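You operate a simulated robot arm through the tools that you are given. There is no shell and no other tool. Be economical: measure what you need, move in short steps, check, and stop when the job is done.

Carry out the task below with a simulated two-armed robot. There is one attempt and no reset: what you move stays moved.

TASK
Put the shaker on the top of the airbrush table away on the far end of the long table. Put the cherry jam jar from the top of the airbrush table on the middle of the counter top and the strawberry jam jar on the sealer table. Put the mini cake layer on the top of the airbrush table away on the top of the side table. Put the pink block on the top of the airbrush table away on the middle of the counter top. Put the 33 mm chocolate mini cake layer from the far end of the long table in the inside of the jars drawer and the 26 mm chocolate mini cake layer on the middle shelf of the trolley. Put the white pot on the far end of the long table away on the sealer table. Any order will do. Set down upright: shaker, jam jar, white pot.

Only the result counts: the job must be done as asked and must still hold three seconds after the hand-in. Knocking over, shifting, dropping, spilling or breaking anything else fails it.

THE ROBOT
Two 6-joint arms with two-finger parallel grippers on one trunk, on a base that drives. Base frame: it is fixed to the floor where the robot stands at the start and does not move with it; the origin is under the middle of the robot, x ahead of it, y to its left, z up; the surface under the hand at the start is at about z = 800. Units: mm, degrees, N and s.
The left shoulder is at the start at [80, 216, 1597], the right one opposite. With the tool pointing down near the work surface each hand reaches from about 100 to 640 mm from the robot's upright axis, wherever it stands, measured 20 degrees to its own side. Places, roughly: chocolate mini cake layer [-3750, 1250, 750]; far end of the long table [-4400, 1700, 800]; inside of the jars drawer [-7400, 3400, 200]; jam jar [500, -250, 750]; middle of the counter top [2700, 1900, 900]; middle shelf of the trolley [-6200, 3300, 400]; mini cake layer [1000, 0, 750]; pink block (3x3x3 cm) [1300, -400, 800]; sealer table [-2100, 3700, 800]; shaker [500, -250, 750]; top of the side table [1000, 3700, 800]; white pot (13x13x15 cm) [-4700, 1100, 800]. Payload 3.43 kg a hand.
Tool frame (each hand has its own): the origin (TCP) lies between the finger pads and is the grasp point; the fingertips stand 30 mm ahead of it; z points along the fingers, y is the line along which they close. Largest opening 94 mm; finger width 28, thickness 10; the body of the gripper, 50 by 96 mm, starts 55 mm behind the TCP.
Orientation is that of the tool frame in the base frame, as [roll, pitch, yaw] about the fixed x, y, z axes, in that order (R = Rz(yaw) Ry(pitch) Rx(roll)). With the fingers straight down and closing along the base's y, the tool's x points along the base's -x, its y along +y and its z along -z.

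THE INTERFACE
- The arms move only by the tool step_arm. It takes "left_commands", "right_commands" or both (then of equal length, played together; a hand with none holds still); each is one flat list of numbers, 7 for each row, row after row: the turn, a rotation vector about the tool's x, y, z in degrees, then the shift along the tool's x, y, z in cm, then the finger opening in cm, from 0 to 9.4. In form: [ax, ay, az, tx, ty, tz, hand, ax, ay, az, tx, ty, tz, hand, ...]. A call has 1 to 20 rows; each row is the pose to reach, as a shift and turn from the pose commanded when the call began, along the tool's axes at that moment. Rows are played at 5 a second. More than 50 mm and 8.6 degrees between two rows, or a gripper value outside its range, and nothing of the call is played. A pose out of reach is approached as far as the arm can. The call stops where the force on the tool passes 40 N (or 10 N more than at its start, if that is more) or the arm is blocked; 0.2 s more then pass. Each finger travels about 72 mm/s and halts on what it meets, pressing with about 29 N; the grip force reading is that of the motor and also rises with nothing between the fingers. The clock runs only during rows and for 0.2 s after the last one: add rows that repeat a pose to give the fingers time. It gives the time, the measured TCP pose, the force on the tool (base axes), the opening and the grip force at its end, in the units of the frame above (readings bear some noise), with the torque about the TCP (base axes, N m) and any sound that the robot's microphone picked up.
- Cameras (640 x 400 px; columns grow to the right, rows downward): "scene" is now at [106.3, -12.3, 1739.2]; the picture's right is [-0.29, -0.96, 0.00], its down [-0.81, 0.25, -0.53] and it looks along [0.51, -0.16, -0.85] (base axes); focal length 272 px, centre (320, 200). "left" rides on the left gripper at [76, -14, -102] in its tool frame; the picture's right is [0.18, 0.98, 0.00], its down [-0.75, 0.14, -0.64] and it looks along [-0.63, 0.12, 0.77] (tool axes); focal length 243 px, centre (320, 200). "right" rides on the right gripper at [76, 14, -103] in its tool frame; the picture's right is [-0.18, 0.98, 0.00], its down [-0.75, -0.14, -0.64] and it looks along [-0.63, -0.12, 0.77] (tool axes); focal length 243 px, centre (320, 200). There is no depth. A picture from a camera that has moved, and an enlarged one, comes with that camera's place and axes in the base frame and with its lens. The place of the scene camera against the robot may be out by one fixed shift of up to 18 mm in any direction.
- capture(camera): a new picture of that camera. The clock stands still meanwhile.
- move_column(by): slides the trunk up (or, below 0, down) by that many mm; the arms and the scene camera ride with it, the base frame stays. It gives what a move gives, with no picture.
- steer(legs): drives the robot by 1 to 6 legs, each [ahead, left, turn to the left] in mm, mm and degrees, along the robot's own axes; the way and the turn of a leg run together, so that a leg with both is an arc; at most 1500 mm and 180 degrees a leg. The arms and the cameras ride along, it lands a little off, and it stops where it bumps. It gives what a move gives.
- pan_tilt(pan, tilt): turns the head with the scene camera to pan (to the left, within 86 degrees either way) and tilt (down, from -29 to 69), counted from straight ahead of the robot. It gives what a move gives.
- inspect(camera, box): a new picture of the part [left, top, right, bottom] of that camera's present view, enlarged. The clock stands still meanwhile.
- job_done(): hands the job in; it is judged then, once.

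Go step by step. Nothing tells you exact positions but the pictures and the camera data: compare them with the known pose of the tool, close in by small moves and look again before you grip or let go. The budget is 483 turns and 230 pictures, counting those below and the enlarged ones. Unless the task says otherwise, let go and move clear before handing in.

The tools are called after "Request:" as a command line: name --argument value ..., lists and objects as JSON in quotes. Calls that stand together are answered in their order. step_arm: Moves the arms, as the interface text tells. Its arguments: {"type":"object","properties":{"left_commands":{"type":"array","items":{"type":"number"}},"right_commands":{"type":"array","items":{"type":"number"}}},"required":[]} The other tools are called the same way: move_column (by) slides the trunk up or down; steer (legs) drives the base; pan_tilt (pan, tilt) turns the head that bears the scene camera; capture (camera) takes a picture; inspect (camera, box) takes an enlarged picture of a part of a camera's view; job_done () hands the job in.

At the start:

```text
time: 0.0
left_tcp_pos: [599.7, 135.2, 1086.7]
left_tcp_rot: [-180.0, 0.0, -179.9]
left_ft_force: [0.0, -0.5, 0.6]
left_torque: [0.0, 0.01, 0.0]
left_gripper_width: 93.8
left_gripper_force: 0.0
right_tcp_pos: [493.5, -294.0, 1047.8]
right_tcp_rot: [-180.0, 0.2, 179.9]
right_ft_force: [0.2, 0.5, 0.2]
right_torque: [-0.02, 0.02, 0.04]
right_gripper_width: 93.9
right_gripper_force: 0.0
trunk travel left (down, up): [-827.0, 13.0]
robot x, y, heading: [0.5, 2.9, 0.3]
head pan, tilt: [-17.1, 58.0]
```

scene: 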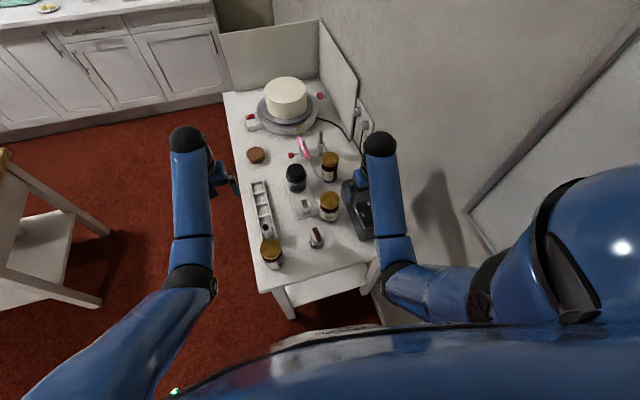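
right: 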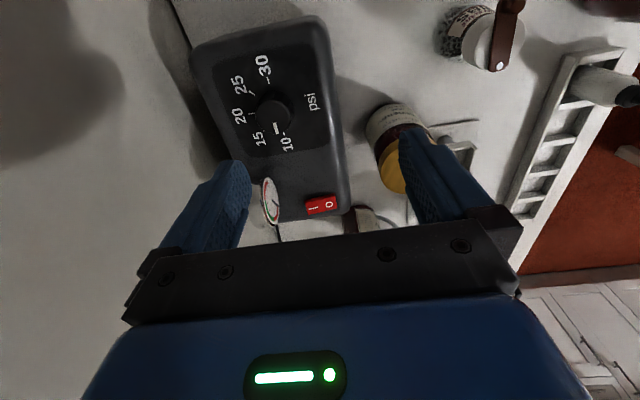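
left: 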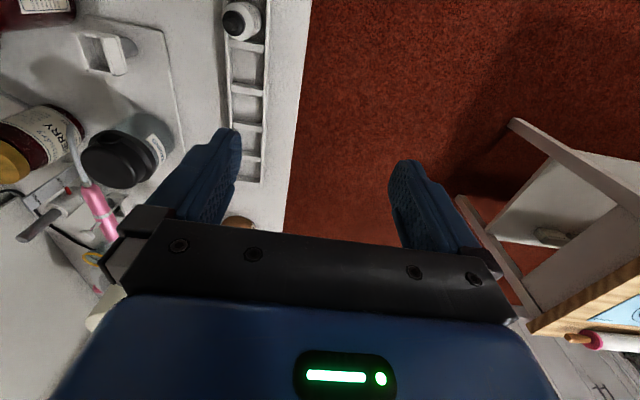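

The airbrush table is ahead with jars, shaker and layer on it. I'll enlarge the view to identify each item.

Request:
inspect --camera "scene" --box '[220, 130, 400, 290]'

Request:
inspect --camera "scene" --box '[210, 60, 370, 170]'

```text
2.50 times, centred on (310, 210) of scene
camera zoom: at [106.3, -12.3, 1739.2], right [-0.29, -0.96, 0.0], down [-0.81, 0.25, -0.53], along [0.51, -0.16, -0.85], focal length 681 px, centre (345, 175)
```

zoom: 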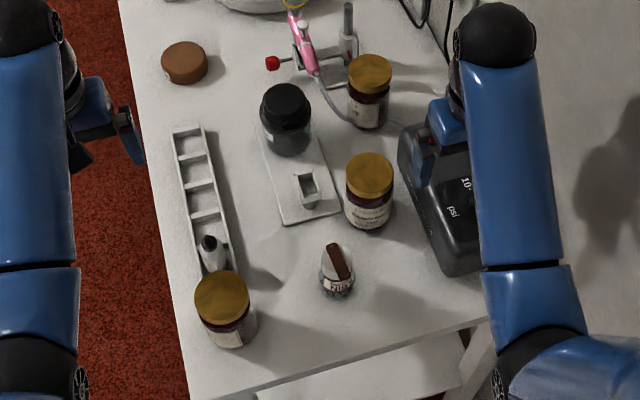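

```text
3.64 times, centred on (290, 115) of scene
camera zoom: at [106.3, -12.3, 1739.2], right [-0.29, -0.96, 0.0], down [-0.81, 0.25, -0.53], along [0.51, -0.16, -0.85], focal length 990 px, centre (429, 509)
```

zoom: 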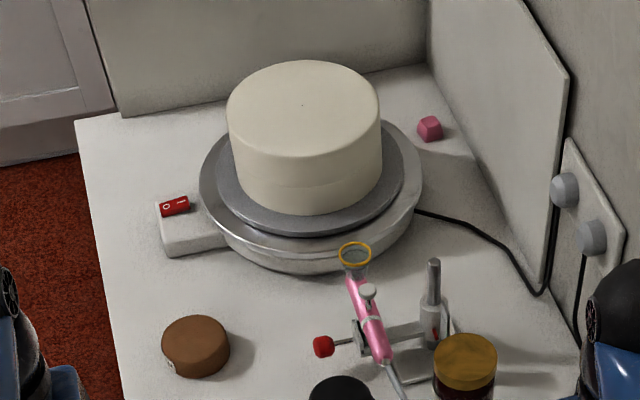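

Next I'll read the jar labels from the wrist cameras.

Request:
inspect --camera "right" --box '[350, 0, 550, 220]'

Request:
inspect --camera "left" --box '[0, 0, 180, 240]'

Request:
inspect --camera "scene" --box '[255, 190, 345, 270]'

```text
1.82 times, centred on (450, 110) of right
camera zoom: at [417.6, -278.9, 1149.9], right [0.18, 0.98, 0.0], down [0.75, -0.14, 0.64], along [0.63, -0.12, -0.76], focal length 441 px, centre (84, 364)
```

zoom: 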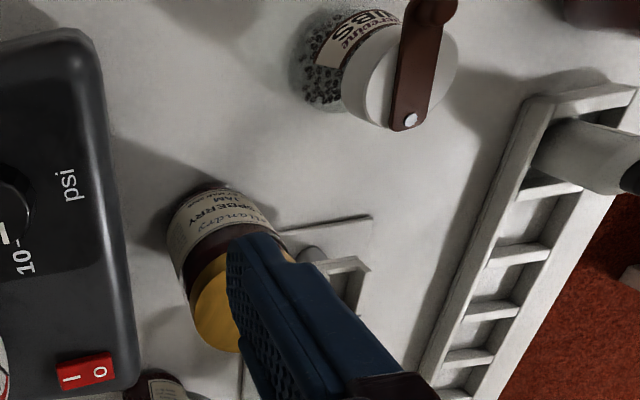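

```text
1.67 times, centred on (90, 120) of left
camera zoom: at [524.2, 121.7, 1188.9], right [-0.18, 0.98, 0.0], down [0.75, 0.14, 0.64], along [0.63, 0.12, -0.77], focal length 404 px, centre (703, 333)
```

zoom: 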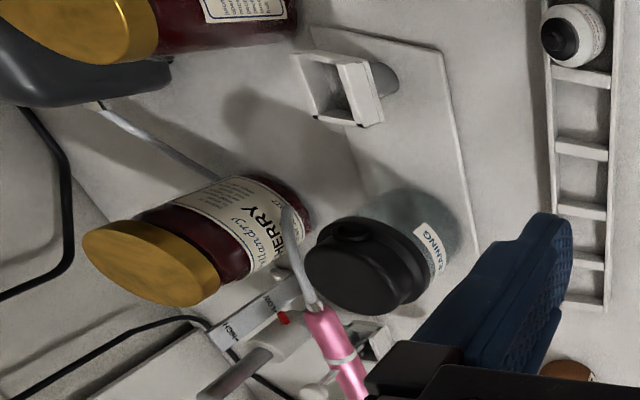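

```text
5.00 times, centred on (300, 230) of scene
camera zoom: at [106.3, -12.3, 1739.2], right [-0.29, -0.96, 0.0], down [-0.81, 0.25, -0.53], along [0.51, -0.16, -0.85], focal length 1361 px, centre (420, 50)
```

zoom: 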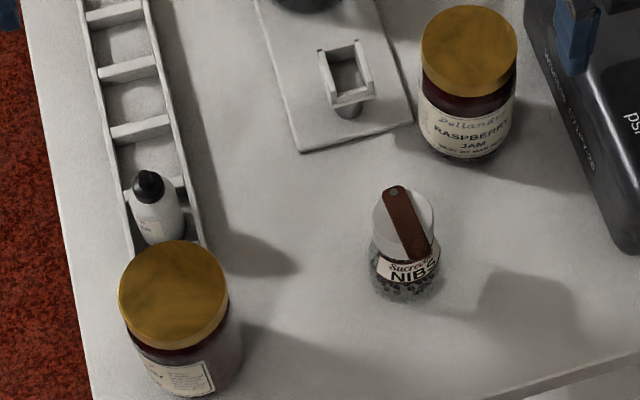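

The raspberry jar is the middle one and must stay. Cherry seems to be the far one and strawberry the near left, which I'll verify. First I'll look round the room.

Request:
pan_tilt --pan 40 --tilt 25

Request:
capture --camera "scene"

Request:
pan_tilt --pan 86 --tilt 25

Request:
capture --camera "scene"

Request:
pan_tilt --pan 0 --tilt 40

Request:
capture --camera "scene"

```text
time: 1.3
left_tcp_pos: [600.4, 136.0, 1087.6]
left_tcp_rot: [180.0, -0.1, 180.0]
left_ft_force: [0.0, 0.3, -0.2]
left_torque: [0.0, -0.01, 0.01]
left_gripper_width: 93.7
left_gripper_force: 0.0
right_tcp_pos: [493.5, -293.7, 1046.1]
right_tcp_rot: [-179.9, 0.3, 180.0]
right_ft_force: [-0.2, 0.2, -0.7]
right_torque: [0.0, -0.02, -0.02]
right_gripper_width: 93.9
right_gripper_force: 0.1
trunk travel left (down, up): [-827.0, 13.0]
robot x, y, heading: [1.3, -0.1, 0.3]
head pan, tilt: [40.0, 25.0]
```

```text
221 pictures are left
camera scene: at [111.2, 67.3, 1786.8], right [0.64, -0.77, 0.0], down [-0.32, -0.27, -0.91], along [0.69, 0.58, -0.42], focal length 272 px, centre (320, 200)
```

scene: 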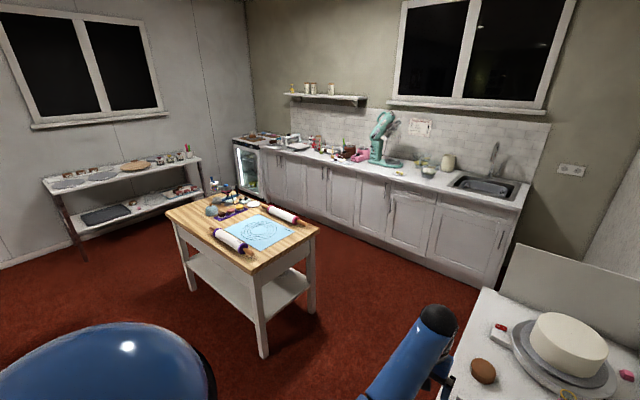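

```text
time: 2.4
left_tcp_pos: [599.8, 134.3, 1088.1]
left_tcp_rot: [-179.9, 0.0, -179.9]
left_ft_force: [0.8, -0.1, 0.7]
left_torque: [-0.03, -0.02, 0.04]
left_gripper_width: 94.2
left_gripper_force: 0.2
right_tcp_pos: [493.7, -292.7, 1047.8]
right_tcp_rot: [-180.0, 0.1, -180.0]
right_ft_force: [-0.4, 0.1, -0.3]
right_torque: [-0.02, -0.01, 0.01]
right_gripper_width: 94.1
right_gripper_force: 0.2
trunk travel left (down, up): [-827.0, 13.0]
robot x, y, heading: [-1.3, -0.3, -0.0]
head pan, tilt: [85.9, 25.0]
```

```text
220 pictures are left
camera scene: at [47.1, 100.0, 1786.9], right [1.0, -0.07, 0.0], down [-0.03, -0.42, -0.91], along [0.06, 0.9, -0.42], focal length 272 px, centre (320, 200)
```

scene: 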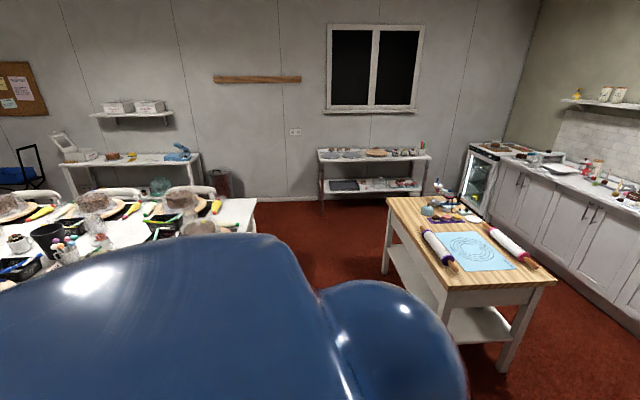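

```text
time: 4.0
left_tcp_pos: [599.9, 134.1, 1086.4]
left_tcp_rot: [180.0, -0.1, 180.0]
left_ft_force: [-0.9, 0.4, -0.3]
left_torque: [-0.02, 0.02, 0.02]
left_gripper_width: 93.9
left_gripper_force: 0.1
right_tcp_pos: [493.1, -294.1, 1047.3]
right_tcp_rot: [-180.0, 0.1, -180.0]
right_ft_force: [-0.7, 0.3, 0.3]
right_torque: [-0.02, -0.02, 0.03]
right_gripper_width: 93.8
right_gripper_force: 0.0
trunk travel left (down, up): [-827.0, 13.0]
robot x, y, heading: [0.6, 0.9, -0.1]
head pan, tilt: [0.0, 40.0]
```

```text
219 pictures are left
camera scene: at [125.6, 8.1, 1763.5], right [0.0, -1.0, 0.0], down [-0.64, 0.0, -0.77], along [0.77, 0.0, -0.64], focal length 272 px, centre (320, 200)
```

scene: 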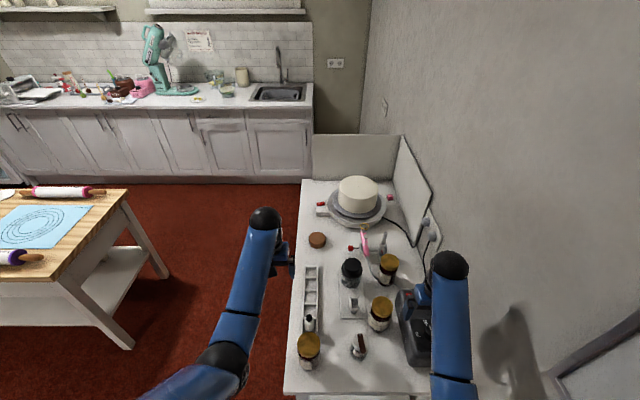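

Island and counter are in view. I'll fetch the shaker (right) and strawberry (left) first. Moving the left hand above the near-left jar at about (480, 40) and looking.

Request:
step_arm --left_commands '[0, 0, 0, 3, -2.4, 0, 9.4, 0, 0, 0, 6, -4.8, 0, 9.4, 0, 0, 0, 9, -7.2, 0, 9.4, 0, 0, 0, 12, -9.5, 0, 9.4, 0, 0, 0, 12, -9.5, 3, 9.4]'

Request:
capture --camera "left"

Request:
capture --camera "right"

```text
time: 5.2
left_tcp_pos: [477.7, 42.1, 1053.2]
left_tcp_rot: [-179.9, 0.2, 180.0]
left_ft_force: [0.1, 0.3, 0.6]
left_torque: [-0.03, -0.01, 0.02]
left_gripper_width: 94.0
left_gripper_force: 0.0
left hand out of reach, approached as far as the arm can: row 2, 3, 4, 5
right_tcp_pos: [492.6, -294.0, 1047.4]
right_tcp_rot: [-180.0, 0.1, 179.9]
right_ft_force: [-0.8, -0.2, 0.6]
right_torque: [-0.03, -0.02, -0.02]
right_gripper_width: 93.7
right_gripper_force: 0.1
trunk travel left (down, up): [-827.0, 13.0]
robot x, y, heading: [0.1, 1.8, -0.2]
head pan, tilt: [0.0, 40.0]
```

```text
218 pictures are left
camera left: at [403.0, 27.3, 1154.9], right [-0.18, 0.98, 0.0], down [0.75, 0.14, 0.64], along [0.63, 0.12, -0.76], focal length 243 px, centre (320, 200)
```

left: 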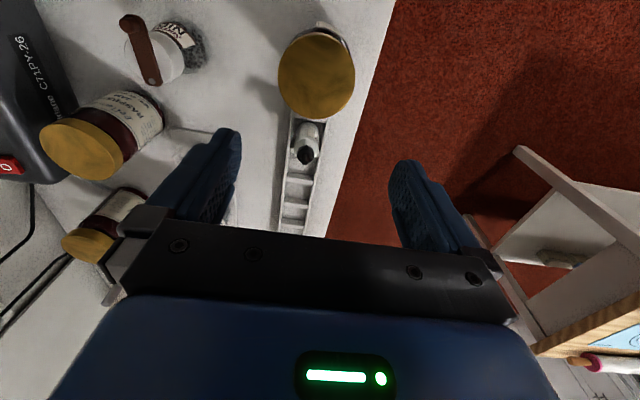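

```text
217 pictures are left
camera right: at [417.0, -278.7, 1150.2], right [0.18, 0.98, 0.0], down [0.75, -0.14, 0.64], along [0.63, -0.12, -0.76], focal length 243 px, centre (320, 200)
```

right: 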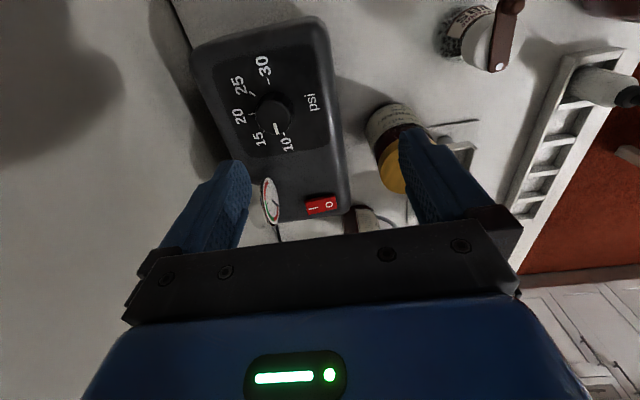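

The jar lid is about at (464, 36). I'll descend part way and look again.

Request:
step_arm --left_commands '[0, 0, 0, 0.7, -0.3, 3, 9.4, 0, 0, 0, 1.4, -0.5, 6, 9.4, 0, 0, 0, 1.4, -0.5, 9, 9.4]'

Request:
capture --camera "left"

Request:
pan_tilt --pan 0 --tilt 62

Request:
inspect --camera "scene" --box '[240, 100, 440, 300]'

```text
time: 6.0
left_tcp_pos: [464.2, 35.4, 964.3]
left_tcp_rot: [180.0, 0.0, -180.0]
left_ft_force: [0.9, 0.5, 0.4]
left_torque: [0.02, 0.03, 0.01]
left_gripper_width: 93.9
left_gripper_force: 0.0
right_tcp_pos: [493.6, -294.6, 1047.7]
right_tcp_rot: [180.0, 0.2, -180.0]
right_ft_force: [-0.3, 0.0, 0.0]
right_torque: [0.0, 0.0, 0.01]
right_gripper_width: 94.1
right_gripper_force: 0.0
trunk travel left (down, up): [-827.0, 13.0]
robot x, y, heading: [2.6, 1.3, 0.1]
head pan, tilt: [0.0, 40.0]
```

```text
216 pictures are left
camera left: at [389.5, 20.7, 1065.4], right [-0.18, 0.98, 0.0], down [0.75, 0.14, 0.64], along [0.63, 0.12, -0.77], focal length 243 px, centre (320, 200)
```

left: 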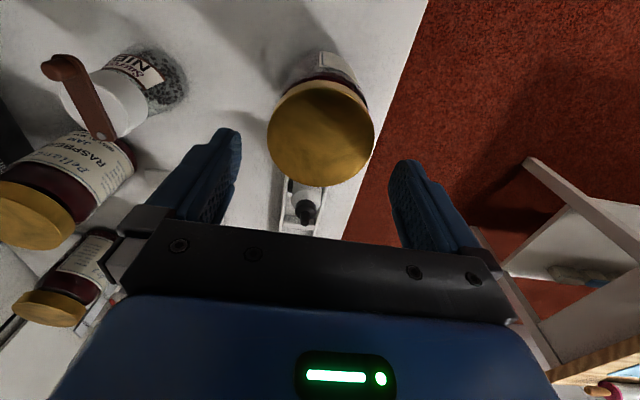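

```text
time: 6.8
left_tcp_pos: [464.7, 34.1, 965.0]
left_tcp_rot: [-180.0, -0.1, -180.0]
left_ft_force: [-0.2, 0.3, 0.5]
left_torque: [-0.02, 0.01, -0.03]
left_gripper_width: 94.0
left_gripper_force: 0.0
right_tcp_pos: [493.1, -292.9, 1047.3]
right_tcp_rot: [179.9, 0.2, -180.0]
right_ft_force: [0.2, 0.2, -0.3]
right_torque: [-0.03, -0.02, -0.02]
right_gripper_width: 94.2
right_gripper_force: 0.0
trunk travel left (down, up): [-827.0, 13.0]
robot x, y, heading: [-2.2, -2.2, 0.0]
head pan, tilt: [0.0, 62.0]
```

```text
2.00 times, centred on (340, 200) of scene
camera zoom: at [105.1, 8.0, 1734.5], right [0.0, -1.0, 0.0], down [-0.88, 0.0, -0.47], along [0.47, 0.0, -0.88], focal length 544 px, centre (280, 200)
```

zoom: 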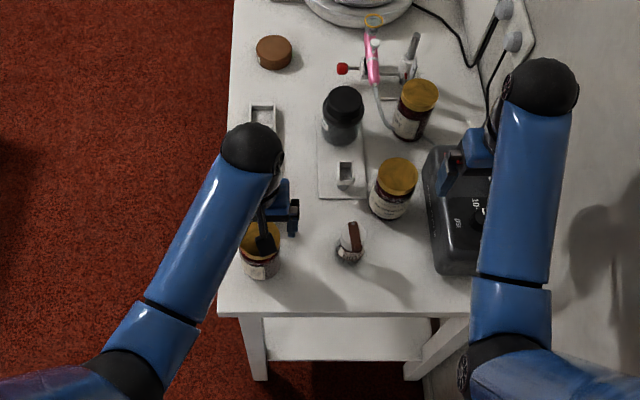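

Lid top is at about (459, 35, 910). Descending and gripping.

Request:
step_arm --left_commands '[0, 0, 0, 0.5, 0, 3, 9.4, 0, 0, 0, 0.5, 0, 6, 9.4, 0, 0, 0, 0.5, 0, 9, 9.4, 0, 0, 0, 0.5, 0, 9, 9.4]'

Request:
capture --camera "left"

```text
time: 7.8
left_tcp_pos: [460.3, 34.5, 873.0]
left_tcp_rot: [179.9, -0.1, 179.9]
left_ft_force: [0.3, -0.2, -0.2]
left_torque: [0.0, 0.01, 0.01]
left_gripper_width: 94.3
left_gripper_force: 0.0
right_tcp_pos: [492.6, -293.2, 1047.8]
right_tcp_rot: [-179.9, 0.2, -180.0]
right_ft_force: [0.1, 0.3, -0.2]
right_torque: [0.01, 0.0, -0.01]
right_gripper_width: 94.1
right_gripper_force: 0.0
trunk travel left (down, up): [-827.0, 13.0]
robot x, y, heading: [-3.6, 4.6, -0.1]
head pan, tilt: [0.0, 62.0]
```

```text
214 pictures are left
camera left: at [385.2, 21.6, 974.7], right [-0.18, 0.98, 0.0], down [0.75, 0.14, 0.64], along [0.63, 0.12, -0.77], focal length 243 px, centre (320, 200)
```

left: 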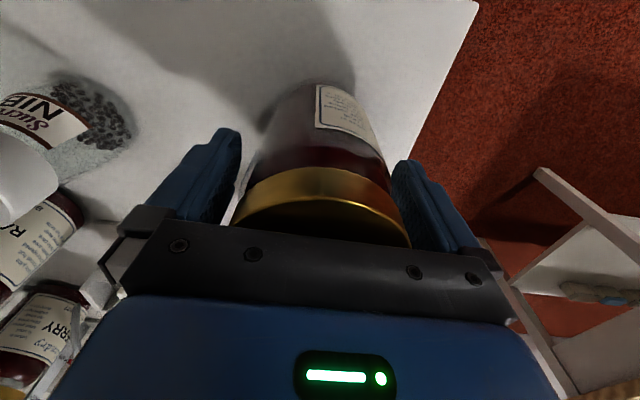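

Centred. Closing and lifting slightly.

Request:
step_arm --left_commands '[0, 0, 0, 0, 0, 0, 6.5, 0, 0, 0, 0, 0, 0, 6, 0, 0, 0, 0, 0, 0, 6, 0, 0, 0, 0, 0, 0, 6, 0, 0, 0, 0, 0, -2, 6, 0, 0, 0, 0, 0, -6, 6, 0, 0, 0, 0, 0, -10, 6, 0, 0, 0, 0, 0, -14, 6]'

Request:
capture --camera "left"

```text
time: 9.7
left_tcp_pos: [459.2, 33.5, 1009.8]
left_tcp_rot: [-180.0, -0.1, 179.9]
left_ft_force: [-0.3, -0.4, -6.5]
left_torque: [0.04, 0.0, -0.01]
left_gripper_width: 66.0
left_gripper_force: 28.8
right_tcp_pos: [493.3, -293.8, 1048.1]
right_tcp_rot: [179.9, 0.2, 180.0]
right_ft_force: [-1.0, -0.2, -0.8]
right_torque: [-0.02, -0.01, -0.02]
right_gripper_width: 94.0
right_gripper_force: 0.2
trunk travel left (down, up): [-827.0, 13.0]
robot x, y, heading: [-0.3, 0.8, -0.2]
head pan, tilt: [0.0, 62.0]
```

```text
213 pictures are left
camera left: at [384.4, 20.1, 1110.3], right [-0.18, 0.98, 0.0], down [0.75, 0.14, 0.64], along [0.63, 0.12, -0.77], focal length 243 px, centre (320, 200)
```

left: 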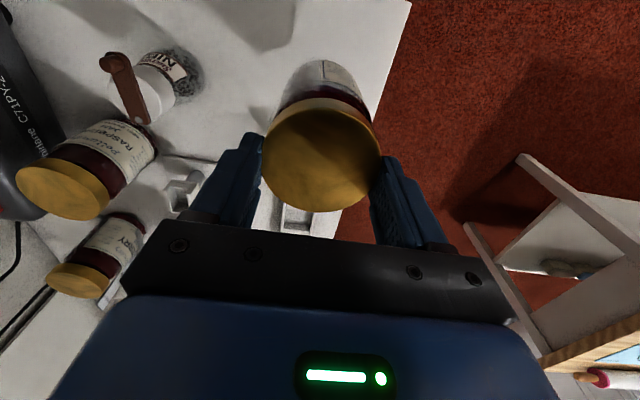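

The jar may have slipped low in the grip; checking from the scene camera.

Request:
inspect --camera "scene" --box '[220, 160, 380, 260]'

Request:
inspect --camera "left" --box '[220, 20, 440, 260]'

```text
4.00 times, centred on (300, 210) of scene
camera zoom: at [105.6, 7.8, 1734.4], right [0.0, -1.0, 0.0], down [-0.88, 0.0, -0.47], along [0.47, 0.0, -0.88], focal length 1089 px, centre (400, 160)
```

zoom: 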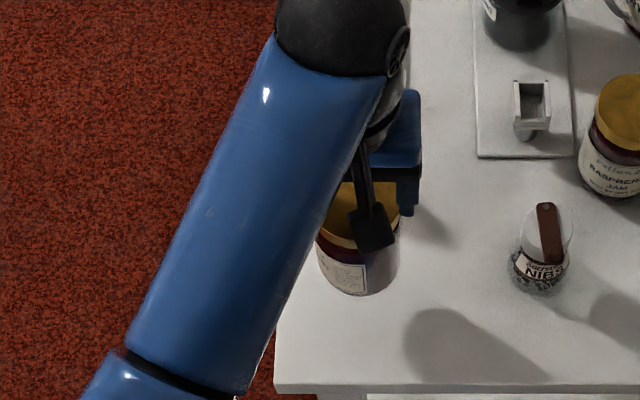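

```text
1.67 times, centred on (330, 140) of left
camera zoom: at [384.4, 20.1, 1110.3], right [-0.18, 0.98, 0.0], down [0.75, 0.14, 0.64], along [0.63, 0.12, -0.77], focal length 404 px, centre (303, 300)
```

zoom: 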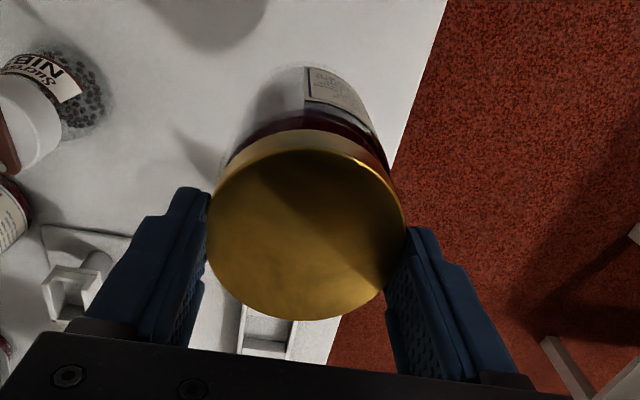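

The jar is held only by its lid edge. I'll lower it back to the table and regrip deeper, on the glass.

Request:
step_arm --left_commands '[0, 0, 0, 0, 0, 3, 5.5, 0, 0, 0, 0, 0, 6, 5.5, 0, 0, 0, 0, 0, 8, 5.5]'

Request:
capture --camera "left"

```text
time: 10.4
left_tcp_pos: [461.9, 31.8, 938.5]
left_tcp_rot: [-179.6, 1.0, 180.0]
left_ft_force: [8.1, 1.1, 26.8]
left_torque: [0.11, -0.14, -0.02]
left_gripper_width: 66.0
left_gripper_force: 29.6
right_tcp_pos: [488.2, -294.7, 1050.3]
right_tcp_rot: [180.0, 0.5, -179.9]
right_ft_force: [-0.5, -0.3, 0.5]
right_torque: [0.02, -0.01, 0.0]
right_gripper_width: 94.0
right_gripper_force: 0.0
trunk travel left (down, up): [-827.0, 13.0]
robot x, y, heading: [1.1, 1.3, 0.2]
head pan, tilt: [0.0, 62.0]
```

```text
210 pictures are left
camera left: at [384.3, 18.3, 1038.5], right [-0.18, 0.98, -0.01], down [0.74, 0.14, 0.65], along [0.64, 0.12, -0.76], focal length 243 px, centre (320, 200)
```

left: 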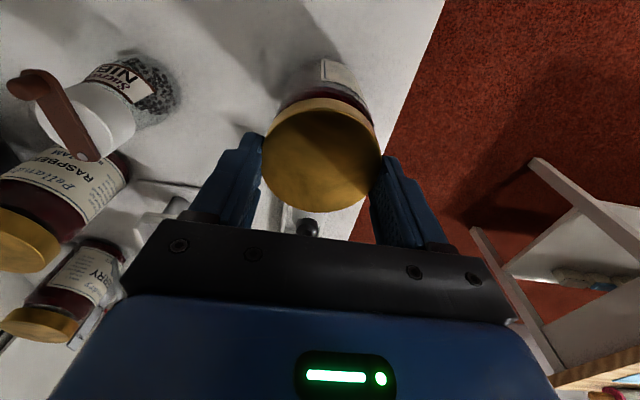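

The jar stands on the table again. Opening, going deeper and closing without lifting, to read the width.

Request:
step_arm --left_commands '[0, 0, 0, 0, 0, -0.6, 7, 0, 0, 0, 0, 0, -0.6, 9.4, 0, 0, 0, 0, 0, -0.6, 9.4, 0, 0, 0, 0, 0, 1, 9.4, 0, 0, 0, 0, 0, 3, 9.4, 0, 0, 0, 0, 0, 5, 9.4, 0, 0, 0, 0, 0, 6, 9.4, 0, 0, 0, 0, 0, 6, 9.4]'

Request:
inspect --camera "left" --box '[160, 20, 480, 280]'

```text
time: 12.2
left_tcp_pos: [461.2, 33.9, 873.2]
left_tcp_rot: [-179.9, 0.0, 180.0]
left_ft_force: [0.3, -1.3, -0.1]
left_torque: [0.02, 0.02, -0.01]
left_gripper_width: 93.9
left_gripper_force: 0.0
right_tcp_pos: [492.3, -293.4, 1047.9]
right_tcp_rot: [179.9, 0.2, -179.9]
right_ft_force: [0.2, 0.0, 0.3]
right_torque: [-0.02, 0.01, 0.02]
right_gripper_width: 93.9
right_gripper_force: 0.0
trunk travel left (down, up): [-827.0, 13.0]
robot x, y, heading: [-1.9, -3.2, -0.4]
head pan, tilt: [0.0, 62.0]
```

```text
1.54 times, centred on (320, 150) of left
camera zoom: at [386.3, 20.8, 974.9], right [-0.18, 0.98, 0.0], down [0.75, 0.14, 0.64], along [0.63, 0.12, -0.77], focal length 373 px, centre (320, 277)
```

zoom: 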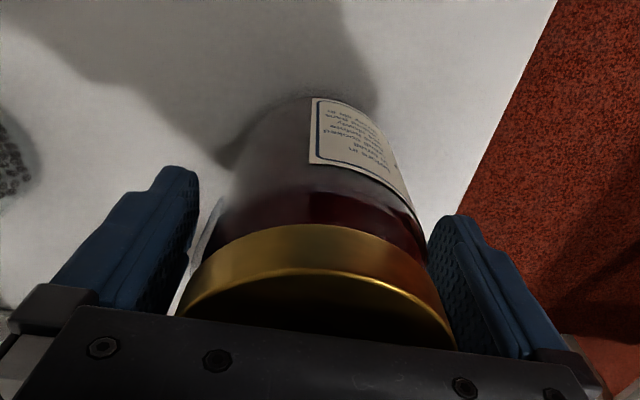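

Request:
step_arm --left_commands '[0, 0, 0, 0, 0, 0, 6, 0, 0, 0, 0, 0, 0, 5, 0, 0, 0, 0, 0, 0, 4, 0, 0, 0, 0, 0, 0, 4, 0, 0, 0, 0, 0, 0, 4]'

Request:
inspect --camera "left" --box '[160, 20, 480, 280]'

```text
time: 13.4
left_tcp_pos: [461.4, 33.7, 873.1]
left_tcp_rot: [-180.0, 0.0, -179.9]
left_ft_force: [0.9, -0.7, 0.9]
left_torque: [-0.01, -0.02, 0.08]
left_gripper_width: 72.8
left_gripper_force: 29.3
right_tcp_pos: [493.2, -294.8, 1047.9]
right_tcp_rot: [-179.9, 0.2, 180.0]
right_ft_force: [-0.5, 0.2, 0.2]
right_torque: [0.0, 0.01, -0.02]
right_gripper_width: 93.8
right_gripper_force: 0.0
trunk travel left (down, up): [-827.0, 13.0]
robot x, y, heading: [-0.8, -1.6, -0.3]
head pan, tilt: [0.0, 62.0]
```

```text
1.54 times, centred on (320, 150) of left
camera zoom: at [386.2, 20.7, 975.2], right [-0.18, 0.98, 0.0], down [0.75, 0.14, 0.64], along [0.63, 0.12, -0.77], focal length 373 px, centre (320, 277)
```

zoom: 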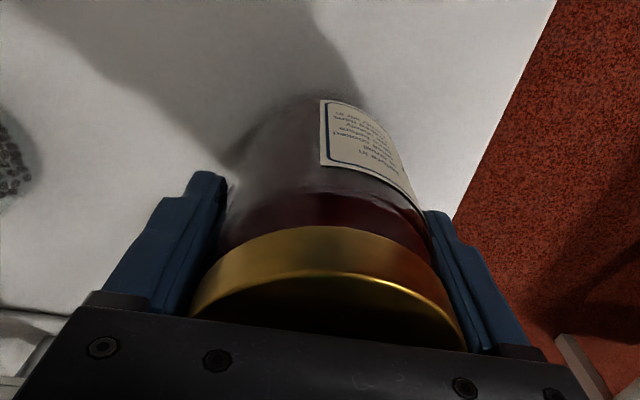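

Glass width is 73 mm. Lifting gently this time to see if it slips.

Request:
step_arm --left_commands '[0, 0, 0, 0, 0, -0.3, 4, 0, 0, 0, 0, 0, -0.8, 4, 0, 0, 0, 0, 0, -1.4, 4, 0, 0, 0, 0, 0, -2, 4, 0, 0, 0, 0, 0, -2, 4, 0, 0, 0, 0, 0, -2, 4]'

Request:
inspect --camera "left" --box '[160, 20, 480, 280]'

```text
time: 14.8
left_tcp_pos: [462.4, 33.9, 893.5]
left_tcp_rot: [-180.0, 0.0, -180.0]
left_ft_force: [-0.2, -0.1, -6.6]
left_torque: [0.0, 0.02, -0.01]
left_gripper_width: 72.6
left_gripper_force: 28.8
right_tcp_pos: [493.6, -293.4, 1047.4]
right_tcp_rot: [179.9, 0.0, -179.8]
right_ft_force: [0.8, -0.5, 1.2]
right_torque: [-0.02, 0.02, 0.02]
right_gripper_width: 94.0
right_gripper_force: 0.0
trunk travel left (down, up): [-827.0, 13.0]
robot x, y, heading: [-0.4, -2.5, -0.0]
head pan, tilt: [0.0, 62.0]
```

```text
1.54 times, centred on (320, 150) of left
camera zoom: at [386.4, 20.5, 995.2], right [-0.18, 0.98, 0.0], down [0.75, 0.14, 0.64], along [0.63, 0.12, -0.77], focal length 373 px, centre (320, 277)
```

zoom: 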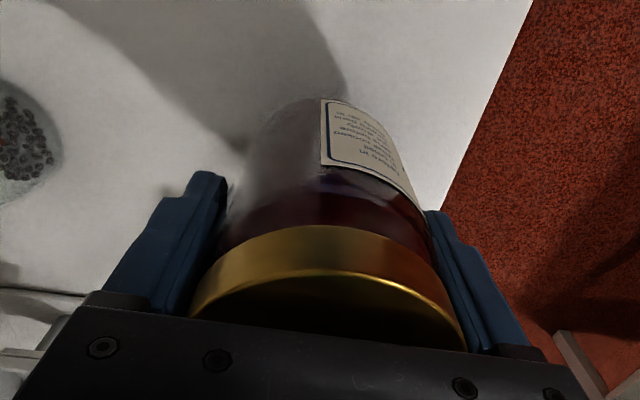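

No slip when slow. Lifting gently on and sideways to the left to make room.

Request:
step_arm --left_commands '[0, 0, 0, 0, 0, -0.3, 4, 0, 0, 0, 0, 0, -0.8, 4, 0, 0, 0, 0, 0, -1.5, 4, 0, 0, 0, 0, 0, -2.4, 4, 0, 0, 0, 0, 0, -3.4, 4, 0, 0, 0, 0, 0.2, -4.4, 4, 0, 0, 0, 0, 0.6, -5.4, 4, 0, 0, 0, 0, 1.2, -6.4, 4, 0, 0, 0, 0, 2, -7.4, 4, 0, 0, 0, 0, 3, -8.4, 4, 0, 0, 0, 0, 4, -9.4, 4, 0, 0, 0, 0, 5, -10.4, 4, 0, 0, 0, 0, 6, -11.4, 4, 0, 0, 0, 0, 7, -12.4, 4, 0, 0, 0, 0, 8, -13, 4, 0, 0, 0, 0, 9, -13.4, 4, 0, 0, 0, 0, 10, -13.6, 4, 0, 0, 0, 0, 11, -13.6, 4, 0, 0, 0, 0, 11.8, -13.6, 4, 0, 0, 0, 0, 12.2, -13.6, 4]'

Request:
inspect --camera "left" --box '[160, 20, 480, 280]'

```text
time: 19.1
left_tcp_pos: [461.7, 156.0, 1030.2]
left_tcp_rot: [180.0, -0.1, 179.9]
left_ft_force: [0.0, -0.5, -6.8]
left_torque: [0.0, 0.0, 0.03]
left_gripper_width: 72.6
left_gripper_force: 29.0
right_tcp_pos: [493.8, -293.6, 1048.1]
right_tcp_rot: [-180.0, 0.1, 180.0]
right_ft_force: [0.1, 0.5, -1.2]
right_torque: [0.02, 0.01, 0.01]
right_gripper_width: 94.2
right_gripper_force: 0.1
trunk travel left (down, up): [-827.0, 13.0]
robot x, y, heading: [0.3, 3.4, 0.1]
head pan, tilt: [0.0, 62.0]
```

```text
1.54 times, centred on (320, 150) of left
camera zoom: at [386.8, 143.0, 1131.0], right [-0.18, 0.98, 0.0], down [0.75, 0.14, 0.64], along [0.63, 0.12, -0.77], focal length 373 px, centre (320, 277)
```

zoom: 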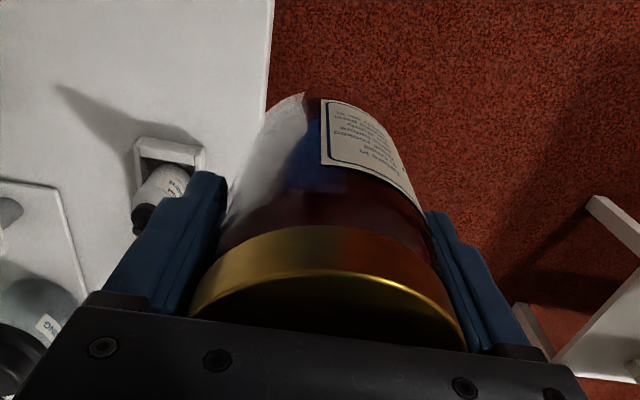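

Solid hold. Now the right hand goes above the shaker near (478, -120).

Request:
step_arm --right_commands '[0, 0, 0, 0.4, 4, 0, 9.4, 0, 0, 0, 0.8, 8, 0, 9.4, 0, 0, 0, 1.2, 12, 0, 9.4, 0, 0, 0, 1.6, 16, 1, 9.4, 0, 0, 0, 1.6, 17.4, 3, 9.4, 0, 0, 0, 1.6, 17.4, 5, 9.4]'

Request:
capture --camera "right"

```text
time: 20.4
left_tcp_pos: [461.6, 155.9, 1028.7]
left_tcp_rot: [-180.0, -0.2, 180.0]
left_ft_force: [0.7, -0.1, -6.0]
left_torque: [-0.01, 0.02, 0.0]
left_gripper_width: 72.6
left_gripper_force: 29.1
right_tcp_pos: [479.6, -119.0, 994.8]
right_tcp_rot: [-180.0, 0.2, 180.0]
right_ft_force: [-0.4, -0.7, 0.8]
right_torque: [0.01, 0.0, 0.01]
right_gripper_width: 94.1
right_gripper_force: 0.1
trunk travel left (down, up): [-827.0, 13.0]
robot x, y, heading: [0.5, 1.2, 0.3]
head pan, tilt: [0.0, 62.0]
```

```text
205 pictures are left
camera right: at [403.8, -105.4, 1097.4], right [0.18, 0.98, 0.0], down [0.75, -0.14, 0.64], along [0.63, -0.12, -0.77], focal length 243 px, centre (320, 200)
```

right: 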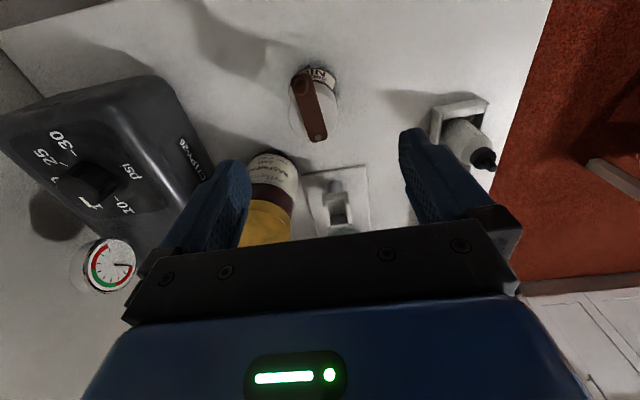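

Shaker lid top is about (478, -126, 878). Descending to z≈846.

Request:
step_arm --right_commands '[0, 0, 0, 0.15, -0.7, 4, 9.4, 0, 0, 0, 0.15, -0.7, 8, 9.4, 0, 0, 0, 0.15, -0.7, 11, 9.4, 0, 0, 0, 0.15, -0.7, 11, 9.4]'

Request:
capture --camera "right"

```text
time: 21.4
left_tcp_pos: [461.6, 156.6, 1029.5]
left_tcp_rot: [-179.9, -0.1, 180.0]
left_ft_force: [-0.2, 1.0, -6.7]
left_torque: [-0.01, -0.02, -0.03]
left_gripper_width: 72.9
left_gripper_force: 28.8
right_tcp_pos: [475.0, -125.1, 887.4]
right_tcp_rot: [180.0, 0.2, -179.9]
right_ft_force: [-0.1, -0.2, -0.2]
right_torque: [0.03, -0.01, 0.02]
right_gripper_width: 93.9
right_gripper_force: 0.1
trunk travel left (down, up): [-827.0, 13.0]
robot x, y, heading: [-3.0, 2.5, -0.0]
head pan, tilt: [0.0, 62.0]
```

```text
204 pictures are left
camera right: at [398.4, -110.5, 989.8], right [0.18, 0.98, 0.0], down [0.75, -0.14, 0.64], along [0.63, -0.12, -0.76], focal length 243 px, centre (320, 200)
```

right: 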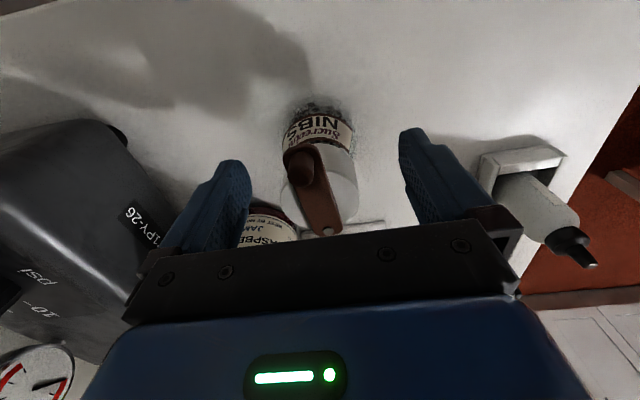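

Request:
step_arm --right_commands '[0, 0, 0, -0.5, -0.2, 2, 9.4, 0, 0, 0, -0.5, -0.2, 4.2, 9.4, 0, 0, 0, -0.5, -0.2, 4.2, 7, 0, 0, 0, -0.5, -0.2, 4.2, 5, 0, 0, 0, -0.5, -0.2, 4.2, 3, 0, 0, 0, -0.5, -0.2, 4.2, 2, 0, 0, 0, -0.5, -0.2, 4.2, 2, 0, 0, 0, -0.5, -0.2, 4.2, 2]'

Request:
capture --camera "right"

```text
time: 23.2
left_tcp_pos: [462.0, 156.3, 1030.1]
left_tcp_rot: [-179.9, -0.1, 179.9]
left_ft_force: [0.1, 0.3, -6.2]
left_torque: [0.02, -0.02, 0.04]
left_gripper_width: 72.6
left_gripper_force: 28.9
right_tcp_pos: [479.4, -128.3, 845.3]
right_tcp_rot: [-179.9, 0.1, 179.9]
right_ft_force: [0.4, 1.1, -0.2]
right_torque: [-0.02, 0.0, 0.02]
right_gripper_width: 54.8
right_gripper_force: 29.1
trunk travel left (down, up): [-827.0, 13.0]
robot x, y, heading: [-2.7, -0.4, -0.2]
head pan, tilt: [0.0, 62.0]
```

```text
203 pictures are left
camera right: at [404.1, -112.7, 947.0], right [0.18, 0.98, 0.0], down [0.75, -0.14, 0.64], along [0.63, -0.12, -0.77], focal length 243 px, centre (320, 200)
```

right: 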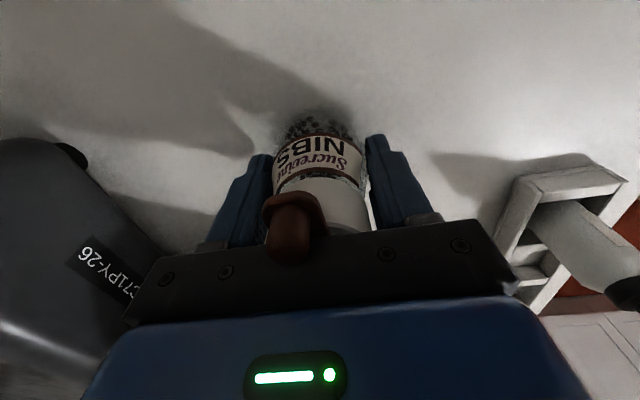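

Gripped (54.8 mm). Lifting slowly with a soft ramp.

Request:
step_arm --right_commands '[0, 0, 0, 0, 0, -0.3, 2, 0, 0, 0, 0, 0, -0.9, 2, 0, 0, 0, 0, 0, -1.8, 2, 0, 0, 0, 0, 0, -2.8, 2, 0, 0, 0, 0, 0, -4, 2, 0, 0, 0, 0, 0, -5.2, 2, 0, 0, 0, 0, 0, -6.4, 2, 0, 0, 0, 0, 0, -7.6, 2, 0, 0, 0, 0, 0, -8.8, 2, 0, 0, 0, 0, 0, -10, 2, 0, 0, 0, 0, 0, -11.2, 2, 0, 0, 0, 0, 0, -12.4, 2, 0, 0, 0, 0, 0, -13.6, 2, 0, 0, 0, 0, 0, -14.8, 2, 0, 0, 0, 0, 0, -16, 2, 0, 0, 0, 0, 0, -17, 2, 0, 0, 0, 0, 0, -17.6, 2, 0, 0, 0, 0, 0, -18, 2]'

Request:
capture --camera "right"

Request:
capture --camera "scene"

```text
time: 27.1
left_tcp_pos: [461.5, 156.3, 1029.3]
left_tcp_rot: [179.9, -0.1, 179.9]
left_ft_force: [-0.5, 0.1, -6.4]
left_torque: [-0.01, -0.03, -0.01]
left_gripper_width: 72.9
left_gripper_force: 29.5
right_tcp_pos: [480.9, -128.7, 1024.8]
right_tcp_rot: [-179.9, 0.1, 180.0]
right_ft_force: [1.1, -0.5, -1.8]
right_torque: [0.04, 0.02, 0.0]
right_gripper_width: 54.7
right_gripper_force: 29.1
trunk travel left (down, up): [-827.0, 13.0]
robot x, y, heading: [0.2, -0.5, -0.3]
head pan, tilt: [0.0, 62.0]
```

```text
202 pictures are left
camera right: at [405.5, -113.4, 1127.1], right [0.18, 0.98, 0.0], down [0.75, -0.14, 0.64], along [0.63, -0.12, -0.77], focal length 243 px, centre (320, 200)
```

right: 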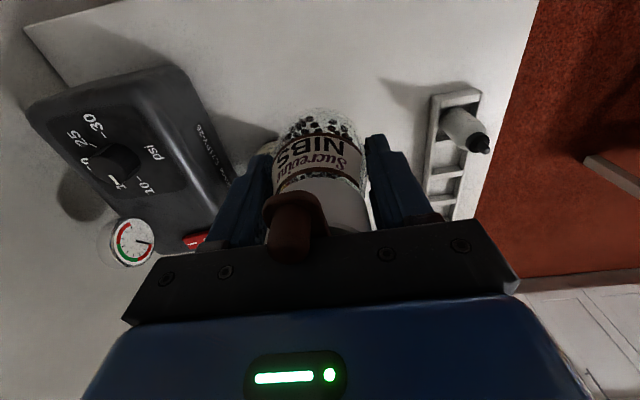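

```text
201 pictures are left
camera scene: at [106.0, 8.3, 1734.4], right [0.0, -1.0, 0.0], down [-0.88, 0.0, -0.47], along [0.47, 0.0, -0.88], focal length 272 px, centre (320, 200)
```

scene: 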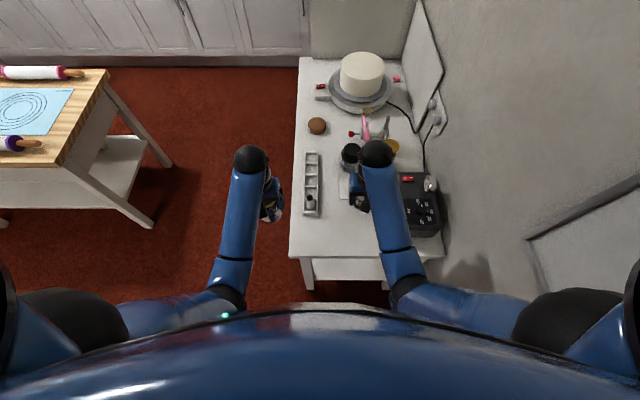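

Both held. Backing off a little and turning left in short legs, then checking the grips and surroundings.

Request:
steer --legs '[[-150, 0, 0], [0, 0, 90]]'

Request:
pan_tilt --pan 0 --tilt 35

Request:
capture --camera "scene"

Request:
capture --camera "left"

Request:
capture --camera "right"

Request:
pan_tilt --pan 70 --tilt 30

Request:
capture --camera "scene"

```text
time: 30.0
left_tcp_pos: [187.9, 348.6, 1028.8]
left_tcp_rot: [179.9, -0.2, -152.8]
left_ft_force: [0.0, 0.4, -6.2]
left_torque: [0.05, 0.05, 0.0]
left_gripper_width: 72.7
left_gripper_force: 29.1
right_tcp_pos: [337.4, 104.7, 1024.4]
right_tcp_rot: [180.0, 0.1, -152.9]
right_ft_force: [0.7, -0.5, -2.2]
right_torque: [0.03, -0.02, -0.01]
right_gripper_width: 55.0
right_gripper_force: 29.2
trunk travel left (down, up): [-827.0, 13.0]
robot x, y, heading: [-150.1, -0.4, 27.2]
head pan, tilt: [0.0, 62.0]
stopped in leg 2: the robot was blocked; the commanded pose is now the measured one
```

```text
time: 30.9
left_tcp_pos: [188.4, 351.4, 1029.5]
left_tcp_rot: [179.9, -0.1, -152.7]
left_ft_force: [0.0, -0.6, -7.0]
left_torque: [0.01, 0.0, -0.02]
left_gripper_width: 72.8
left_gripper_force: 29.0
right_tcp_pos: [334.9, 106.5, 1024.3]
right_tcp_rot: [-179.9, 0.1, -152.8]
right_ft_force: [-0.3, 0.3, -2.6]
right_torque: [0.01, 0.0, 0.01]
right_gripper_width: 54.9
right_gripper_force: 29.1
trunk travel left (down, up): [-827.0, 13.0]
robot x, y, heading: [-148.2, 1.3, 27.3]
head pan, tilt: [0.0, 35.0]
```

```text
200 pictures are left
camera scene: at [-34.6, 64.4, 1770.9], right [0.46, -0.89, 0.0], down [-0.51, -0.26, -0.82], along [0.73, 0.37, -0.57], focal length 272 px, centre (320, 200)
```

scene: 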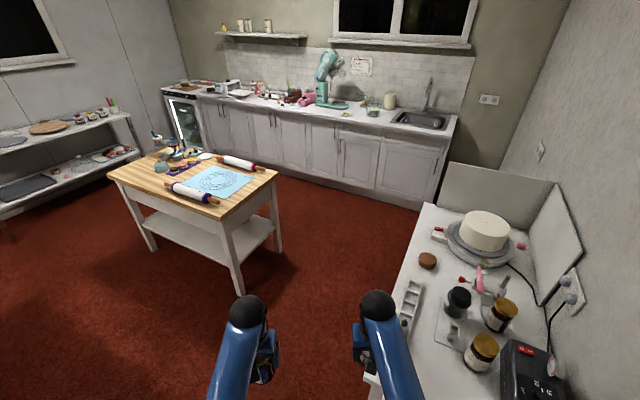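

```text
199 pictures are left
camera left: at [128.1, 304.8, 1130.6], right [-0.61, 0.79, 0.0], down [0.61, 0.47, 0.64], along [0.51, 0.39, -0.77], focal length 243 px, centre (320, 200)
```

left: 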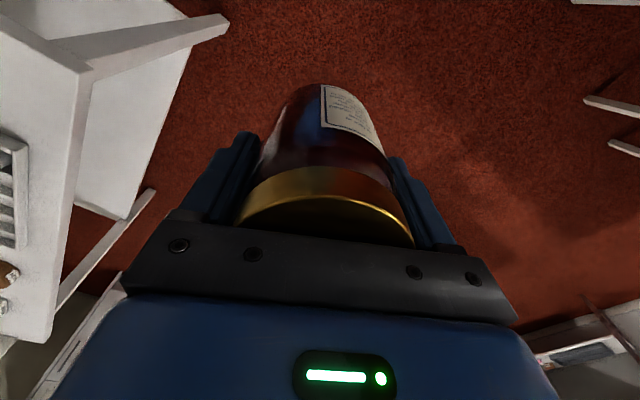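

```text
198 pictures are left
camera right: at [261.9, 85.3, 1126.8], right [-0.29, 0.96, 0.0], down [0.73, 0.22, 0.64], along [0.62, 0.18, -0.77], focal length 243 px, centre (320, 200)
```

right: 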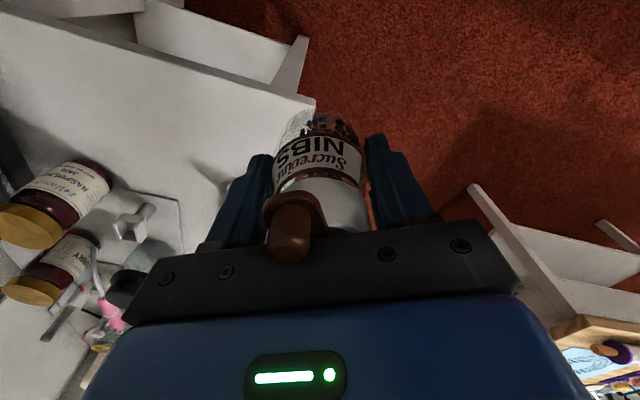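

```text
time: 32.4
left_tcp_pos: [188.4, 350.8, 1028.3]
left_tcp_rot: [-179.9, 0.0, -152.7]
left_ft_force: [-0.1, -0.2, -6.5]
left_torque: [0.0, -0.03, -0.02]
left_gripper_width: 72.8
left_gripper_force: 28.8
right_tcp_pos: [335.1, 107.1, 1023.4]
right_tcp_rot: [179.9, 0.0, -152.8]
right_ft_force: [-0.5, 0.2, -1.2]
right_torque: [-0.03, 0.02, 0.01]
right_gripper_width: 54.8
right_gripper_force: 29.2
trunk travel left (down, up): [-827.0, 13.0]
robot x, y, heading: [-145.3, -0.4, 27.2]
head pan, tilt: [70.0, 30.0]
```

```text
197 pictures are left
camera scene: at [-123.8, 112.9, 1778.8], right [0.99, 0.13, 0.0], down [0.06, -0.5, -0.87], along [-0.11, 0.86, -0.5], focal length 272 px, centre (320, 200)
```

scene: 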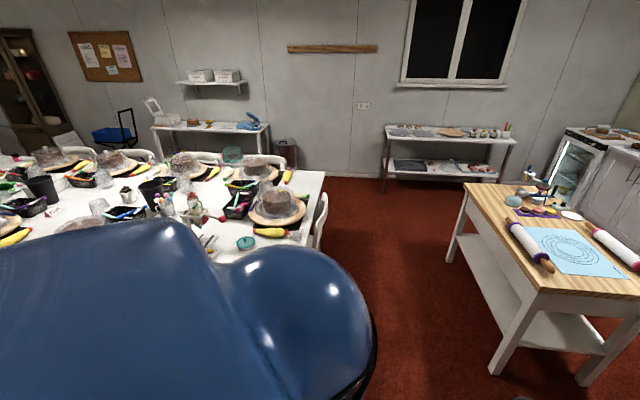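

The turn was blocked at 27°. Looking to the right and rear for what is near.

Request:
pan_tilt --pan -86 --tilt 45

Request:
capture --camera "scene"

Request:
pan_tilt --pan 86 --tilt 60

Request:
capture --camera "scene"

```text
time: 34.8
left_tcp_pos: [188.4, 350.0, 1029.6]
left_tcp_rot: [180.0, -0.1, -152.6]
left_ft_force: [1.3, -0.3, -6.0]
left_torque: [-0.02, 0.01, -0.01]
left_gripper_width: 72.9
left_gripper_force: 28.8
right_tcp_pos: [335.5, 106.3, 1023.6]
right_tcp_rot: [180.0, 0.0, -152.9]
right_ft_force: [0.5, -0.5, -2.3]
right_torque: [-0.04, -0.02, -0.02]
right_gripper_width: 55.0
right_gripper_force: 29.4
trunk travel left (down, up): [-827.0, 13.0]
robot x, y, heading: [-149.4, -2.1, 27.4]
head pan, tilt: [-85.9, 45.0]
```

```text
196 pictures are left
camera scene: at [-70.1, -46.4, 1756.2], right [-0.85, -0.52, 0.0], down [-0.37, 0.6, -0.71], along [0.37, -0.6, -0.71], focal length 272 px, centre (320, 200)
```

scene: 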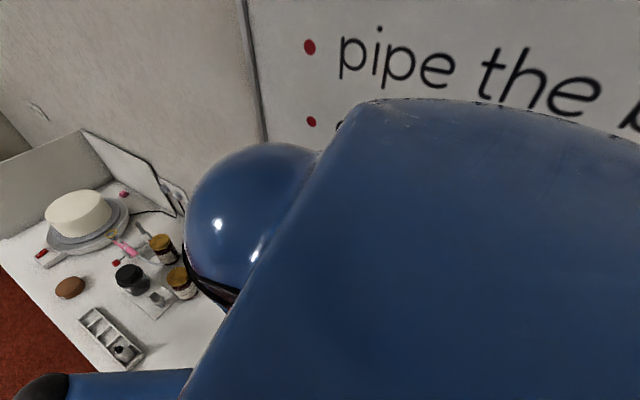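

```text
time: 37.4
left_tcp_pos: [186.8, 350.4, 1029.3]
left_tcp_rot: [-179.9, -0.1, -152.7]
left_ft_force: [-1.2, 0.4, -6.8]
left_torque: [0.0, 0.01, -0.04]
left_gripper_width: 72.7
left_gripper_force: 28.8
right_tcp_pos: [335.0, 106.6, 1023.6]
right_tcp_rot: [180.0, 0.2, -152.8]
right_ft_force: [-0.5, -0.1, -2.4]
right_torque: [0.02, 0.02, -0.01]
right_gripper_width: 54.7
right_gripper_force: 29.0
trunk travel left (down, up): [-827.0, 13.0]
robot x, y, heading: [-151.6, 0.8, 27.4]
head pan, tilt: [85.9, 60.0]
```

```text
195 pictures are left
camera scene: at [-138.7, 84.3, 1736.7], right [0.92, 0.39, 0.0], down [0.34, -0.8, -0.5], along [-0.2, 0.46, -0.87], focal length 272 px, centre (320, 200)
```

scene: 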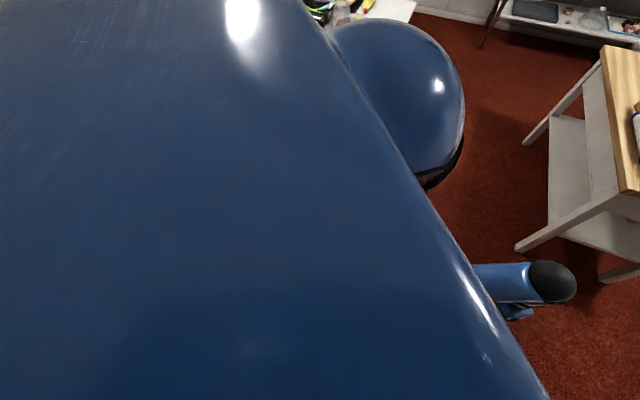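

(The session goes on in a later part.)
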